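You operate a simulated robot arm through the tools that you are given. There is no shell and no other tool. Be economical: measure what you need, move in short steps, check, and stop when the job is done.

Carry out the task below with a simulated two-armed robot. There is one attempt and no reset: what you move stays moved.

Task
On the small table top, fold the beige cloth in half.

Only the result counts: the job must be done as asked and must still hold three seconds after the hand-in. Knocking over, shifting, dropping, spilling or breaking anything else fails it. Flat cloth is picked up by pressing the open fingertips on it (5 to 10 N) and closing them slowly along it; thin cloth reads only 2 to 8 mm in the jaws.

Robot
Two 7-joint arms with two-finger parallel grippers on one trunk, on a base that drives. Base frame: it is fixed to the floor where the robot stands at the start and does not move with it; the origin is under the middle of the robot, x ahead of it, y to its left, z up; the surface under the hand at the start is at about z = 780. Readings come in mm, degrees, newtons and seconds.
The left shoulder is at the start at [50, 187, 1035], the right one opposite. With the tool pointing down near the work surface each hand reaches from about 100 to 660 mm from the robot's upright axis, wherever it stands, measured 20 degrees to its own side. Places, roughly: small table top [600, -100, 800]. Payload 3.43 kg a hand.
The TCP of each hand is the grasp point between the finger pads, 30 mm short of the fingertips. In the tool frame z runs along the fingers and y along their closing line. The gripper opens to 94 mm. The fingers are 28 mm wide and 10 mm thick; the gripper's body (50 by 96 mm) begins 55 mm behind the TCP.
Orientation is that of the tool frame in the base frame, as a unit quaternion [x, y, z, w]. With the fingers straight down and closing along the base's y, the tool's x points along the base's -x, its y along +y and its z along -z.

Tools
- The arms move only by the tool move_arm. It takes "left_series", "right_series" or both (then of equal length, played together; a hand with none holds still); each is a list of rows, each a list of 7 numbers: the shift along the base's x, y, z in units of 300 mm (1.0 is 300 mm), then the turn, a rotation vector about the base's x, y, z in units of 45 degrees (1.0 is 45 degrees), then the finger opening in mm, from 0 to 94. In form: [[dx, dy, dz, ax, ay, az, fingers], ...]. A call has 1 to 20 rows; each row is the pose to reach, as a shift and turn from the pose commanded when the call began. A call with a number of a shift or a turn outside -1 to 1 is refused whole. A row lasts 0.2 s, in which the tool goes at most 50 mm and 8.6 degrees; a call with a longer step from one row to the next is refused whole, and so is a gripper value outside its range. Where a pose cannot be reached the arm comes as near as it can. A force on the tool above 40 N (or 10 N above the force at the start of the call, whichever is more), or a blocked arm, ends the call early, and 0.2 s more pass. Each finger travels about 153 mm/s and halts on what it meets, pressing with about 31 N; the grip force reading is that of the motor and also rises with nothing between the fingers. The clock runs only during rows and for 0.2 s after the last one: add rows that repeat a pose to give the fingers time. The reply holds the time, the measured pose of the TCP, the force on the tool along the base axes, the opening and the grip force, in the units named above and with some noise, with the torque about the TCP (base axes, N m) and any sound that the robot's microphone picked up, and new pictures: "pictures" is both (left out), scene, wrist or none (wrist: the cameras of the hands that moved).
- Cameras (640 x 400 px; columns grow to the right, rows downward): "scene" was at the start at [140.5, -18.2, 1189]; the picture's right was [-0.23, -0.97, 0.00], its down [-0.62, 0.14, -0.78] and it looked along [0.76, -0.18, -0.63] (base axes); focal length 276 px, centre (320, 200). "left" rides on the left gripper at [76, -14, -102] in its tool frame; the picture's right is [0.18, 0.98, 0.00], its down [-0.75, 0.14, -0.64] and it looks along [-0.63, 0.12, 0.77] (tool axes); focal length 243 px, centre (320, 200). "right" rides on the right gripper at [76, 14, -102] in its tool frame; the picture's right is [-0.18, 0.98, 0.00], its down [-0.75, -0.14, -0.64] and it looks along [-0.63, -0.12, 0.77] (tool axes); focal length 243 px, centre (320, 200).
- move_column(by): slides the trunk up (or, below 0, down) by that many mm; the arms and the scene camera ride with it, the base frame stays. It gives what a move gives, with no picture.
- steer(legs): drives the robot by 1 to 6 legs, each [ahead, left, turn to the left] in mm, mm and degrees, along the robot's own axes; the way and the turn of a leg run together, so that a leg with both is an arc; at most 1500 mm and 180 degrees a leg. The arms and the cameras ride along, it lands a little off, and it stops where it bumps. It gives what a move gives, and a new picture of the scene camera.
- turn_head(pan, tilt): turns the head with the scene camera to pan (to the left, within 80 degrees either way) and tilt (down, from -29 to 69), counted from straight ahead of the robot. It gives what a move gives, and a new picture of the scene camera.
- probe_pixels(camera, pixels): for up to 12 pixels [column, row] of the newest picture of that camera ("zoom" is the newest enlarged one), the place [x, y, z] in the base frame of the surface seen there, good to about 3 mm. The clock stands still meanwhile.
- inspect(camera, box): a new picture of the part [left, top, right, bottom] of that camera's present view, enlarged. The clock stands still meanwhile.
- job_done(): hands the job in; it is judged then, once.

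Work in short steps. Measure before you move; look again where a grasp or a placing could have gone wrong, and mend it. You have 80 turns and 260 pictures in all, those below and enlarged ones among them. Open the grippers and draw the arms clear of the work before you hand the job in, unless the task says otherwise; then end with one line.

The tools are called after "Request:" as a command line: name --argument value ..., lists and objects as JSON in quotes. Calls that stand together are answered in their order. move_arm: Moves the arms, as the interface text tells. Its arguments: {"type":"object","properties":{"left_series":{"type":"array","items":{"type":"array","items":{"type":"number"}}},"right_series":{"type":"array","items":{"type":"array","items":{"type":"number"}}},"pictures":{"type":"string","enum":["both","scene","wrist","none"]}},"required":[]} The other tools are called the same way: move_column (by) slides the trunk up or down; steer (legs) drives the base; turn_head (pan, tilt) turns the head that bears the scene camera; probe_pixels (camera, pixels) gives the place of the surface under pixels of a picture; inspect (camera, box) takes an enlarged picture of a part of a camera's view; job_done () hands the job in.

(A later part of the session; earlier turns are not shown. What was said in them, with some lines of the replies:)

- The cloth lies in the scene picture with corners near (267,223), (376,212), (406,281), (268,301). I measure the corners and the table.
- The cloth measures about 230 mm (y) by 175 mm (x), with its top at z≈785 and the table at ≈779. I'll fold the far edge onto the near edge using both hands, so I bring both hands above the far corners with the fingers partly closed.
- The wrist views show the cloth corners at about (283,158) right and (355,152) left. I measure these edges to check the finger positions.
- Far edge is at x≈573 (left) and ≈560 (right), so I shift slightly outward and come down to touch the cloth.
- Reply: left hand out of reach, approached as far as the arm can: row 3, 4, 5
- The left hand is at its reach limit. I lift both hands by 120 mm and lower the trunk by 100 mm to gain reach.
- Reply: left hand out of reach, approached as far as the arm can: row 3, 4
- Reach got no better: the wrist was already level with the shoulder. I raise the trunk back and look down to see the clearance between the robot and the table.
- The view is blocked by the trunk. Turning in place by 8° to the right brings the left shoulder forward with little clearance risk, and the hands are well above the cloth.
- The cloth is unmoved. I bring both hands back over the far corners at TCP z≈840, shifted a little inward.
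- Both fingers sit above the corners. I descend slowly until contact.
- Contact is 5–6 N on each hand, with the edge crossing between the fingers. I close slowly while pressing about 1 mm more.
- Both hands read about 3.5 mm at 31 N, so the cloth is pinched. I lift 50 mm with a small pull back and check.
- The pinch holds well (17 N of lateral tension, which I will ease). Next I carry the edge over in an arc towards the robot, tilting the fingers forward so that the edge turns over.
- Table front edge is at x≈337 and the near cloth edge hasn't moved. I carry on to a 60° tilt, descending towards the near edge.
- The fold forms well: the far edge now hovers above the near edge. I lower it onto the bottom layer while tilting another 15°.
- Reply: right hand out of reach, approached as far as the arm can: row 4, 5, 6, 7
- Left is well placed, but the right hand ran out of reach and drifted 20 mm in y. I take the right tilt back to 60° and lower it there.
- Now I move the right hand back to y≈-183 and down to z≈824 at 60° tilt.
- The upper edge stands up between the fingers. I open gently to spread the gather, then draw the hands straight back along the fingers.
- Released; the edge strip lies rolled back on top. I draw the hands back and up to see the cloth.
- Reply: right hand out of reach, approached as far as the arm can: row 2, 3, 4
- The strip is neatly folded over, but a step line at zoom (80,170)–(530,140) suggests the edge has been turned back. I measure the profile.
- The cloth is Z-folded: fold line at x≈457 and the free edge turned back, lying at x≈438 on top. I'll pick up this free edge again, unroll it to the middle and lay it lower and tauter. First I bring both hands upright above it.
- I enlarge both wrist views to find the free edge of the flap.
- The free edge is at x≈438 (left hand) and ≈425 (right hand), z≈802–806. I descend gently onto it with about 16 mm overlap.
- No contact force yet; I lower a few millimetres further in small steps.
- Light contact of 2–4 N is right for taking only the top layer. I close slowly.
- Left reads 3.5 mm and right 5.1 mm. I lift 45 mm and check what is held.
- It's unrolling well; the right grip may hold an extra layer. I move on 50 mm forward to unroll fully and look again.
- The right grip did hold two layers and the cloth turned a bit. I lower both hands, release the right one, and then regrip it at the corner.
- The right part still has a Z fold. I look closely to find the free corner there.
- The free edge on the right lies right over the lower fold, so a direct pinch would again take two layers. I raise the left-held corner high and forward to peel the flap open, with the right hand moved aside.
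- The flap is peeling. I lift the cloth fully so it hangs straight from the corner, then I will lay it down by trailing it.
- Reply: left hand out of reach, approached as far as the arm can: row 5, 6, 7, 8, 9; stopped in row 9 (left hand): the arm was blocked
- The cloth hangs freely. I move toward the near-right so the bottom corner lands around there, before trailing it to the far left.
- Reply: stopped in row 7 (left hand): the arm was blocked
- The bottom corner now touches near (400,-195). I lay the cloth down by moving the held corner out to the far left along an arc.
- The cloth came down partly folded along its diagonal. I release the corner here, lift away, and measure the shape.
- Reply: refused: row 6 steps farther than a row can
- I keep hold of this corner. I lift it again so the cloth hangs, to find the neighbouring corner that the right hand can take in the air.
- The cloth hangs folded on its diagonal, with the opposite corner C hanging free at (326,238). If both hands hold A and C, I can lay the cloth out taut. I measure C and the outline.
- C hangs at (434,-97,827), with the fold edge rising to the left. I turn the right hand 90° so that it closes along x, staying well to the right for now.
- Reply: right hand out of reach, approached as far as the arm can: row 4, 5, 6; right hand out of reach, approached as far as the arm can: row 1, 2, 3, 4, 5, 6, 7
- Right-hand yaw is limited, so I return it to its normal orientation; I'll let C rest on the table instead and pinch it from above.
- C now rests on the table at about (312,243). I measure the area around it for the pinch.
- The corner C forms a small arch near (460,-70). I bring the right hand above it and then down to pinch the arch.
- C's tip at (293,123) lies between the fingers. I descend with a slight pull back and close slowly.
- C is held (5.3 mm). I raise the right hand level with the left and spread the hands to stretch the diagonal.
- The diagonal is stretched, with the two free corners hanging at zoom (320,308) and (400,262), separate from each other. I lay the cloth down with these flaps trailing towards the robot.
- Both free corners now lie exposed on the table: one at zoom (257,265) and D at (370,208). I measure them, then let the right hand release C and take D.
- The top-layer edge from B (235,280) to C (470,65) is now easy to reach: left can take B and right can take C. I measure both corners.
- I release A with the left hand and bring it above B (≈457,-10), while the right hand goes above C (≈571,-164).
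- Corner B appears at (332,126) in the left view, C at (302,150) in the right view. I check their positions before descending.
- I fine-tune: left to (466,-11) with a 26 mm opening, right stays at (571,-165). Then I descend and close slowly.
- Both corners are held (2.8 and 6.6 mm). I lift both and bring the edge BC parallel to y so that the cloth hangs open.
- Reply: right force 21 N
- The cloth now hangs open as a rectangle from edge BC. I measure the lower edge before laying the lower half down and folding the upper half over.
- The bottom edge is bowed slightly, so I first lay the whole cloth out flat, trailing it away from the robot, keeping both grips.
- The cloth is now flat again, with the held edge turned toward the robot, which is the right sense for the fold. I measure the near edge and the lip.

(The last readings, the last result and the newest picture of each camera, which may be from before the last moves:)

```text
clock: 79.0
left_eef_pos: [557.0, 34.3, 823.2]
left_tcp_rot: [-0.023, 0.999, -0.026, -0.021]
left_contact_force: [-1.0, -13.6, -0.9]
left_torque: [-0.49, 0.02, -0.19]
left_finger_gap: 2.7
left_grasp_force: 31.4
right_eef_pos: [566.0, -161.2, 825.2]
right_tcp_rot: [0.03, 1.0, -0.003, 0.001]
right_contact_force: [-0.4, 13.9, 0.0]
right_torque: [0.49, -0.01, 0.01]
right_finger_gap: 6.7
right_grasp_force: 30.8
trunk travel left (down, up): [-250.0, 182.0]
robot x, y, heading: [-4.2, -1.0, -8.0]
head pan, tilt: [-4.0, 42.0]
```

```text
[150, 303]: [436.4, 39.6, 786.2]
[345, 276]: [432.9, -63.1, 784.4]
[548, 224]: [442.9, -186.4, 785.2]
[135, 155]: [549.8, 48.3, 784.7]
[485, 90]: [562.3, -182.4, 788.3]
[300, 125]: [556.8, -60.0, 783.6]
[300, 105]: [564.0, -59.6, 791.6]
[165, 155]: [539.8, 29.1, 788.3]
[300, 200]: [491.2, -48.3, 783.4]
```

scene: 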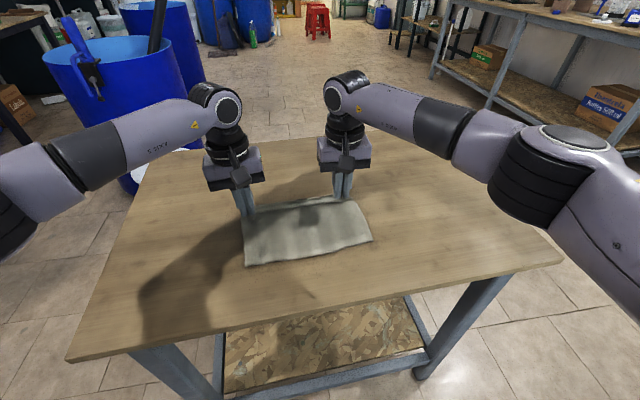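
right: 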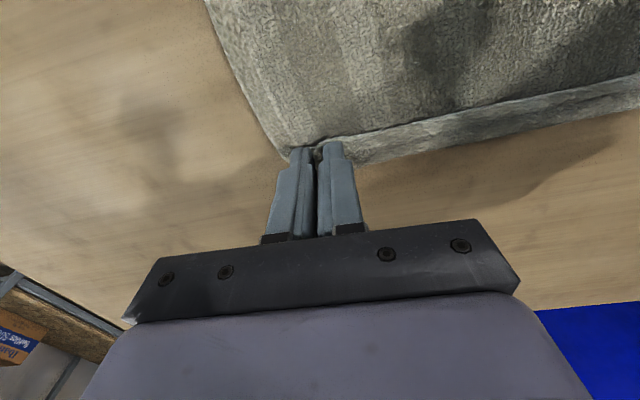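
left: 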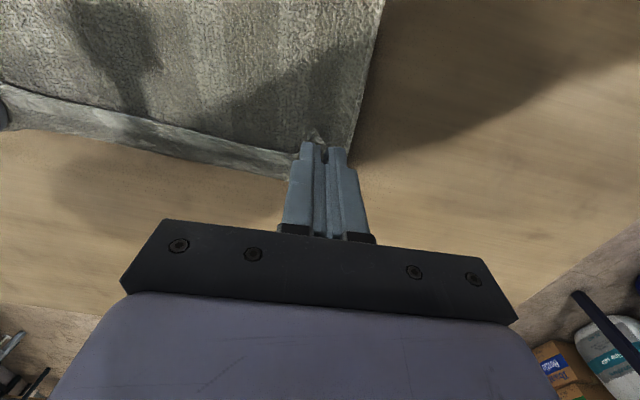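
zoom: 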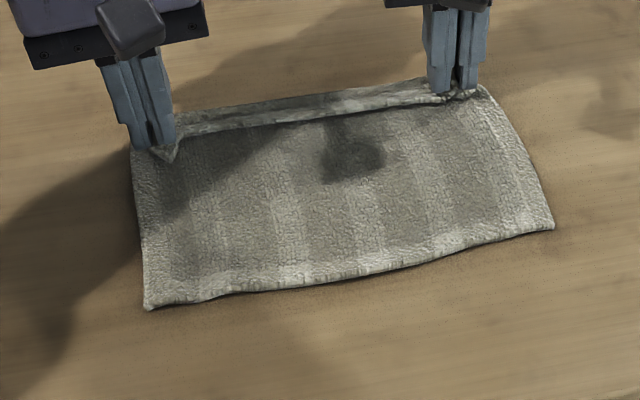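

Near edge is at x≈435, so the fold line should be at x≈522 and the held point should end near x≈453. I carry the edge over along a low arc.

Request:
move_arm --left_series '[[-0.01, -0.003, 0.055, 0, 0, 0, 0], [-0.023, -0.006, 0.107, 0, 0, 0, 0], [-0.045, -0.007, 0.145, 0, 0, 0, 0], [-0.073, -0.009, 0.177, 0, 0, 0, 0], [-0.105, -0.01, 0.19, 0, 0, 0, 0], [-0.14, -0.012, 0.193, 0, 0, 0, 0], [-0.18, -0.014, 0.185, 0, 0, 0, 0], [-0.223, -0.016, 0.173, 0, 0, 0, 0], [-0.26, -0.018, 0.147, 0, 0, 0, 0], [-0.297, -0.02, 0.113, 0, 0, 0, 0], [-0.32, -0.022, 0.08, 0, 0, 0, 0], [-0.337, -0.023, 0.047, 0, 0, 0, 0], [-0.347, -0.023, 0.025, 0, 0, 0, 0], [-0.353, -0.023, 0.01, 0, 0, 0, 0], [-0.353, -0.023, 0.01, 0, 0, 0, 0]]' --right_series '[[-0.01, 0.003, 0.055, 0, 0, 0, 0], [-0.023, 0.003, 0.107, 0, 0, 0, 0], [-0.045, 0.003, 0.145, 0, 0, 0, 0], [-0.073, 0.001, 0.177, 0, 0, 0, 0], [-0.105, 0, 0.19, 0, 0, 0, 0], [-0.14, -0.002, 0.193, 0, 0, 0, 0], [-0.18, -0.004, 0.185, 0, 0, 0, 0], [-0.223, -0.006, 0.173, 0, 0, 0, 0], [-0.26, -0.008, 0.147, 0, 0, 0, 0], [-0.297, -0.01, 0.113, 0, 0, 0, 0], [-0.32, -0.012, 0.08, 0, 0, 0, 0], [-0.337, -0.013, 0.047, 0, 0, 0, 0], [-0.347, -0.013, 0.025, 0, 0, 0, 0], [-0.353, -0.013, 0.01, 0, 0, 0, 0], [-0.353, -0.013, 0.01, 0, 0, 0, 0]]'

Request:
inspect --camera "scene" --box '[200, 170, 400, 295]'

```text
clock: 82.2
left_eef_pos: [449.8, 28.2, 826.9]
left_tcp_rot: [-0.024, 0.999, -0.027, -0.023]
left_contact_force: [0.1, -10.9, -0.6]
left_torque: [-0.34, -0.01, -0.14]
left_finger_gap: 3.0
left_grasp_force: 31.0
right_eef_pos: [458.2, -166.3, 827.3]
right_tcp_rot: [0.032, 0.999, -0.004, 0.001]
right_contact_force: [0.7, 10.9, 0.8]
right_torque: [0.39, -0.03, 0.01]
right_finger_gap: 6.6
right_grasp_force: 31.1
trunk travel left (down, up): [-250.0, 182.0]
robot x, y, heading: [0.6, 0.5, -7.6]
head pan, tilt: [-4.0, 42.0]
```

scene: 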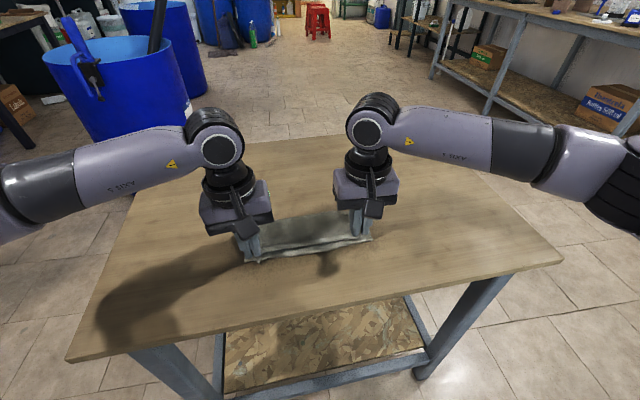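
right: 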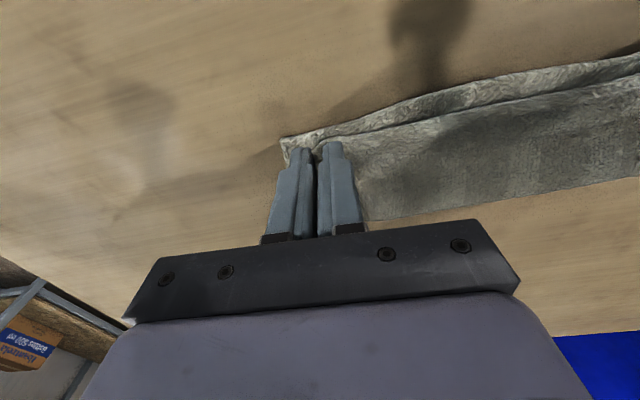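
left: 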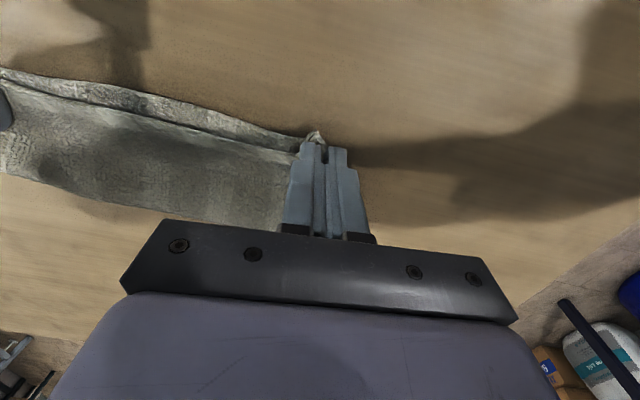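

```text
3.20 times, centred on (300, 232) of scene
```

zoom: 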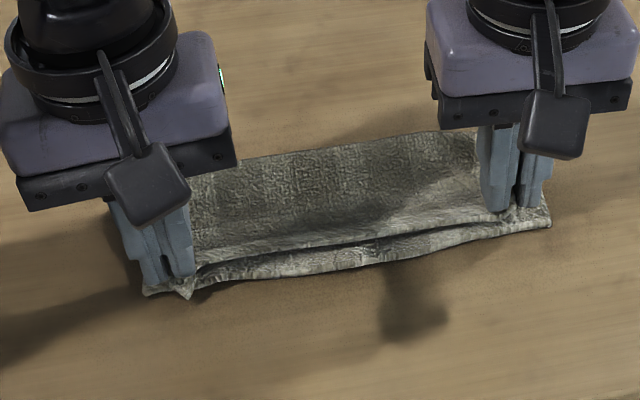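

The upper half lies over the lower half, with the edges close together. I lower a few mm, open slowly to spread the gathers, and lift straight up.

Request:
move_arm --left_series '[[0, 0, -0.01, 0, 0, 0, 0], [0, 0, -0.013, 0, 0, 0, 4], [0, 0, -0.013, 0, 0, 0, 10], [0, 0, -0.013, 0, 0, 0, 18], [0, 0, -0.013, 0, 0, 0, 26], [0, 0, -0.005, 0, 0, 0, 26], [0, 0, 0.05, 0, 0, 0, 26], [0, 0, 0.15, 0, 0, 0, 26], [0, 0.08, 0.28, 0, 0, 0, 26], [0, 0.2, 0.38, 0, 0, 0, 26], [0, 0.33, 0.45, 0, 0, 0, 26]]' --right_series '[[0, 0, -0.01, 0, 0, 0, 0], [0, 0, -0.013, 0, 0, 0, 8], [0, 0, -0.013, 0, 0, 0, 14], [0, 0, -0.013, 0, 0, 0, 22], [0, 0, -0.013, 0, 0, 0, 30], [0, 0, -0.005, 0, 0, 0, 30], [0, 0, 0.05, 0, 0, 0, 30], [0, 0, 0.15, 0, 0, 0, 30], [0, -0.08, 0.28, 0, 0, 0, 30], [0, -0.2, 0.38, 0, 0, 0, 30], [0, -0.33, 0.45, 0, 0, 0, 30]]' --pictures "scene"

Request:
inspect --camera "scene" --box '[225, 195, 385, 285]'

```text
clock: 84.6
left_eef_pos: [450.3, 126.3, 963.4]
left_tcp_rot: [-0.024, 0.999, -0.026, -0.021]
left_contact_force: [-0.4, -0.3, -0.5]
left_torque: [-0.02, -0.01, 0.0]
left_finger_gap: 26.0
left_grasp_force: 0.0
right_eef_pos: [459.5, -265.5, 963.0]
right_tcp_rot: [0.03, 1.0, -0.005, 0.001]
right_contact_force: [0.0, -0.2, -0.7]
right_torque: [0.01, 0.0, -0.01]
right_finger_gap: 30.1
right_grasp_force: 0.1
trunk travel left (down, up): [-250.0, 182.0]
robot x, y, heading: [0.4, -0.8, -8.1]
head pan, tilt: [-4.0, 42.0]
```

scene: 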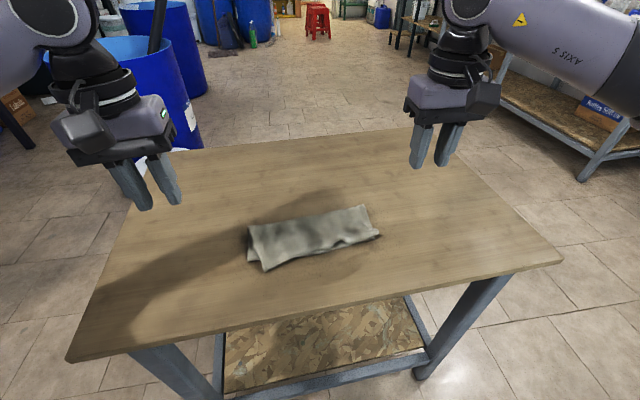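

```text
4.00 times, centred on (305, 240) of scene
```

zoom: 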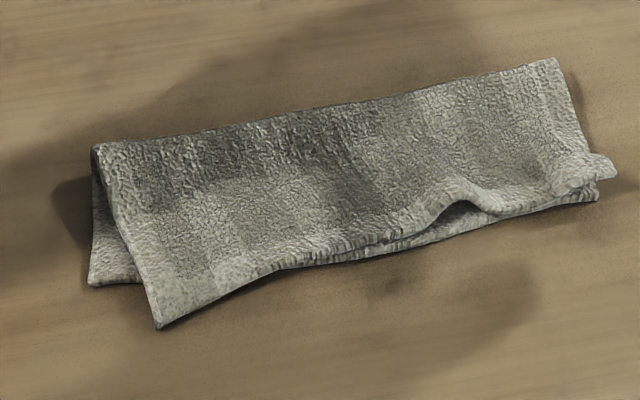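

This is a true half fold, but the upper-left corner overshoots a bit and the upper-right corner is slightly crumpled. I measure the misalignment.

Request:
probe_pixels --camera "zoom" --pixels '[[95, 148], [555, 62], [158, 325], [92, 283], [596, 198], [614, 172], [585, 185], [300, 262], [400, 240], [465, 203], [465, 230], [560, 150]]'

Request:
inspect --camera "scene" --box '[320, 200, 390, 250]'

```text
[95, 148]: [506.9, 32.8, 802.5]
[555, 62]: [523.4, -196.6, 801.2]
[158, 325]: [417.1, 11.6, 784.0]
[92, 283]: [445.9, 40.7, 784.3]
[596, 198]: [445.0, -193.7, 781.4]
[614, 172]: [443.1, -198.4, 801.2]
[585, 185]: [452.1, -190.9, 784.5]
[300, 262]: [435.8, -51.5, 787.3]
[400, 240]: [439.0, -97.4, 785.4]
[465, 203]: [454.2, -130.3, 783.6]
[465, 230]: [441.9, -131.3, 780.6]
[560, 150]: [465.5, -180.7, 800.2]
```

```text
8.00 times, centred on (355, 225) of scene
```

zoom: 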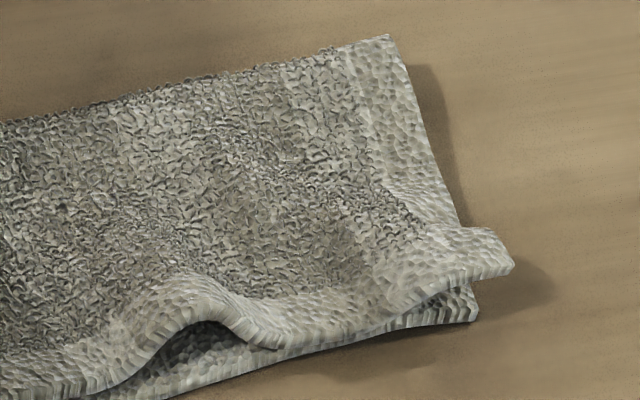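

C sits on D within 5 mm, but B is off A by about (-29,-29) mm. I'll pinch the overhanging tip of B with the left hand and move it onto A, which also pulls out the wrinkle.

Request:
move_arm --left_series '[[-0.01, -0.1, -0.08, 0, 0, 0, 24], [-0.03, -0.2, -0.16, 0, 0, 0, 24], [-0.05, -0.3, -0.25, 0, 0, 0, 24], [-0.068, -0.4, -0.34, 0, 0, 0, 24], [-0.068, -0.414, -0.42, 0, 0, 0, 24], [-0.068, -0.414, -0.46, 0, 0, 0, 24], [-0.068, -0.414, -0.48, 0, 0, 0, 24], [-0.068, -0.414, -0.492, 0, 0, 0, 24], [-0.068, -0.414, -0.497, 0, 0, 0, 24]]' --pictures "wrist"

```text
clock: 86.6
left_eef_pos: [429.5, 2.1, 814.0]
left_tcp_rot: [-0.025, 0.999, -0.027, -0.02]
left_contact_force: [0.4, 1.6, 14.6]
left_torque: [0.07, -0.2, 0.0]
left_finger_gap: 23.8
left_grasp_force: 0.0
right_eef_pos: [458.9, -263.9, 962.9]
right_tcp_rot: [0.03, 1.0, -0.005, 0.003]
right_contact_force: [-0.9, -0.2, -0.1]
right_torque: [0.02, 0.03, -0.01]
right_finger_gap: 29.8
right_grasp_force: 0.1
trunk travel left (down, up): [-250.0, 182.0]
robot x, y, heading: [-2.5, 1.9, -7.8]
head pan, tilt: [-4.0, 42.0]
```

left: 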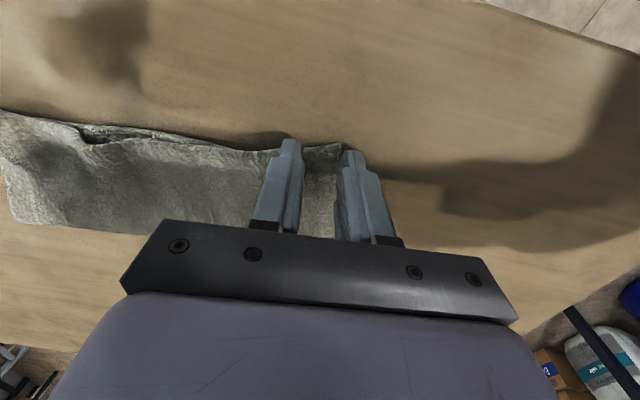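

The press is a bit hard (14.6 N), so I ease 2 mm up and 4 mm towards the tip, then close slowly.

Request:
move_arm --left_series '[[0, 0, 0.012, 0, 0, 0, 24], [-0.017, 0, 0.012, 0, 0, 0, 24], [-0.017, 0, 0.004, 0, 0, 0, 24], [-0.017, 0, 0.002, 0, 0, 0, 22], [-0.017, 0, 0.002, 0, 0, 0, 19], [-0.017, 0, 0.002, 0, 0, 0, 16], [-0.017, 0, 0.002, 0, 0, 0, 13], [-0.017, 0, 0.002, 0, 0, 0, 10], [-0.017, 0, 0.002, 0, 0, 0, 7], [-0.017, 0, 0.002, 0, 0, 0, 4], [-0.017, 0, 0.002, 0, 0, 0, 0], [-0.017, 0, 0.002, 0, 0, 0, 0], [-0.017, 0, 0.05, 0, 0, 0, 0], [-0.017, 0, 0.08, 0, 0, 0, 0]]'

Request:
inspect --camera "scene" --box '[225, 195, 385, 285]'

```text
clock: 89.6
left_eef_pos: [423.6, 2.3, 836.0]
left_tcp_rot: [-0.025, 0.999, -0.025, -0.022]
left_contact_force: [0.0, 0.7, -1.0]
left_torque: [-0.03, 0.0, -0.01]
left_finger_gap: 3.6
left_grasp_force: 30.7
right_eef_pos: [459.2, -265.2, 961.7]
right_tcp_rot: [0.031, 0.999, -0.004, 0.001]
right_contact_force: [0.2, -0.2, -0.1]
right_torque: [0.01, 0.0, 0.03]
right_finger_gap: 29.9
right_grasp_force: 0.0
trunk travel left (down, up): [-250.0, 182.0]
robot x, y, heading: [-0.8, 2.6, -7.8]
head pan, tilt: [-4.0, 42.0]
```

scene: 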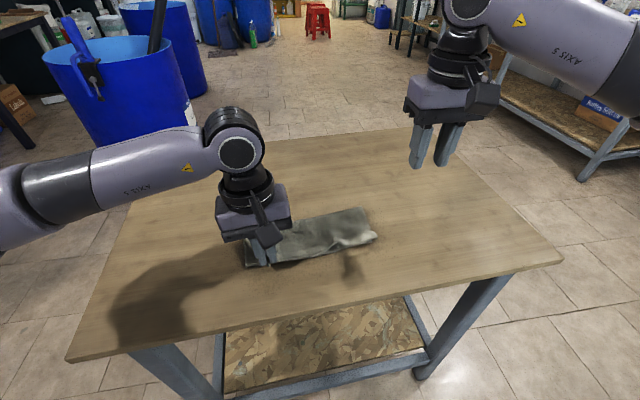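
left: 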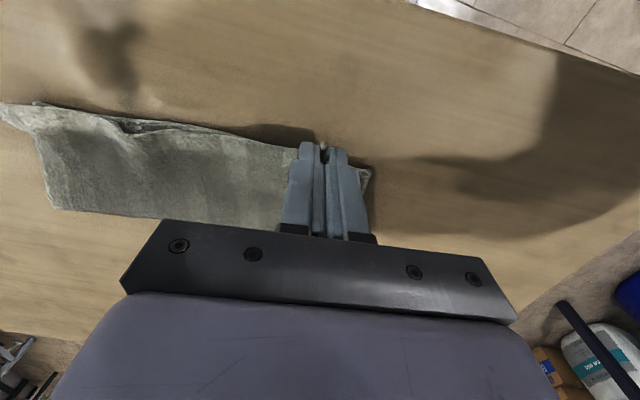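

```text
4.00 times, centred on (305, 240) of scene
```

zoom: 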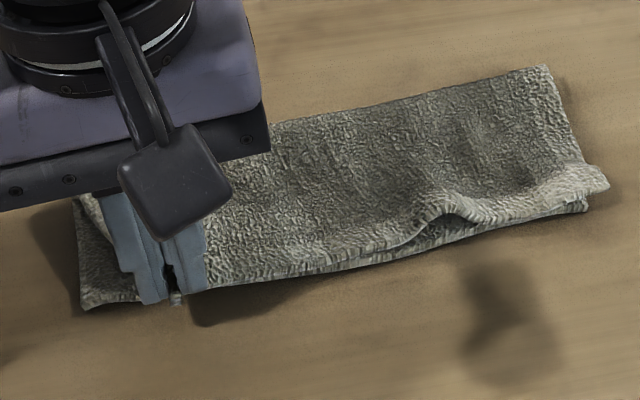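

Only the upper layer is held (3.6 mm). I measure A at zoom (85,305) and the tip at (176,300).

Request:
probe_pixels --camera "zoom" --pixels '[[84, 305], [110, 298], [176, 300], [586, 206], [606, 186], [230, 282], [300, 265]]'

```text
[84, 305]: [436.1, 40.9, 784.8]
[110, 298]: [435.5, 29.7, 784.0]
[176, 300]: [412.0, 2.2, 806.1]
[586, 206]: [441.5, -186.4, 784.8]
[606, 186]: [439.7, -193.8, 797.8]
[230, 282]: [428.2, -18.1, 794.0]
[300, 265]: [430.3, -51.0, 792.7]
```

I move the tip by (+25,+36) mm onto A, lower it and release gently.

Request:
move_arm --left_series '[[0.02, 0.03, 0, 0, 0, 0, 0], [0.04, 0.06, 0, 0, 0, 0, 0], [0.06, 0.09, 0, 0, 0, 0, 0], [0.083, 0.12, 0, 0, 0, 0, 0], [0.083, 0.12, -0.02, 0, 0, 0, 0], [0.083, 0.12, -0.045, 0, 0, 0, 0], [0.083, 0.12, -0.05, 0, 0, 0, 5], [0.083, 0.12, -0.05, 0, 0, 0, 12], [0.083, 0.12, -0.05, 0, 0, 0, 20], [0.083, 0.12, -0.03, 0, 0, 0, 24], [0.083, 0.12, 0.06, 0, 0, 0, 24], [0.083, 0.14, 0.18, 0, 0, 0, 24], [0.06, 0.25, 0.3, 0, 0, 0, 24], [0.04, 0.38, 0.4, 0, 0, 0, 24]]' --pictures "scene"

Request:
inspect --camera "scene" --box '[225, 195, 385, 285]'

```text
clock: 92.6
left_eef_pos: [435.3, 117.6, 957.2]
left_tcp_rot: [-0.024, 0.999, -0.026, -0.021]
left_contact_force: [0.6, 0.3, 0.4]
left_torque: [0.01, 0.0, -0.02]
left_finger_gap: 23.9
left_grasp_force: 0.1
right_eef_pos: [459.6, -265.0, 963.5]
right_tcp_rot: [0.03, 1.0, -0.004, 0.001]
right_contact_force: [0.2, 0.0, -0.3]
right_torque: [-0.03, -0.02, -0.05]
right_finger_gap: 29.9
right_grasp_force: 0.2
trunk travel left (down, up): [-250.0, 182.0]
robot x, y, heading: [-1.6, -0.7, -7.8]
head pan, tilt: [-4.0, 42.0]
```

scene: 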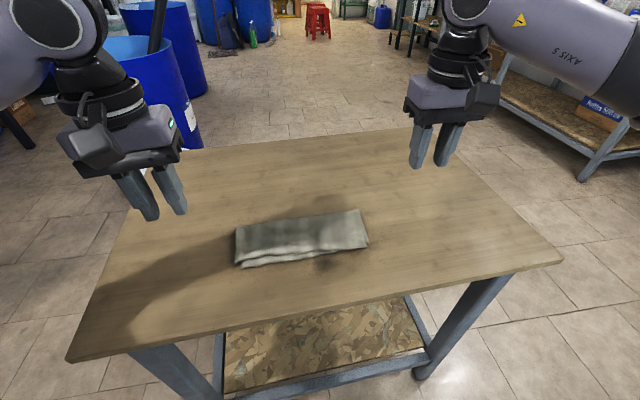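

```text
4.00 times, centred on (305, 240) of scene
```

zoom: 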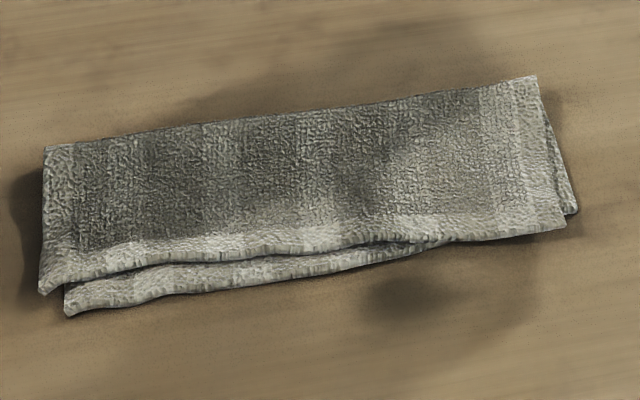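

The cloth is now cleanly folded in half: the upper edge lies on the lower edge, with about 10–15 mm of offset at the corners and no wrinkles. Both grippers are open and clear, so I hand in the job.

Request:
job_done

```text
The job is handed in.
```

The beige cloth is folded in half on the small table, with its long edges together and the corners about 10–15 mm out of line. The job is handed in, with both grippers open and clear of the cloth.
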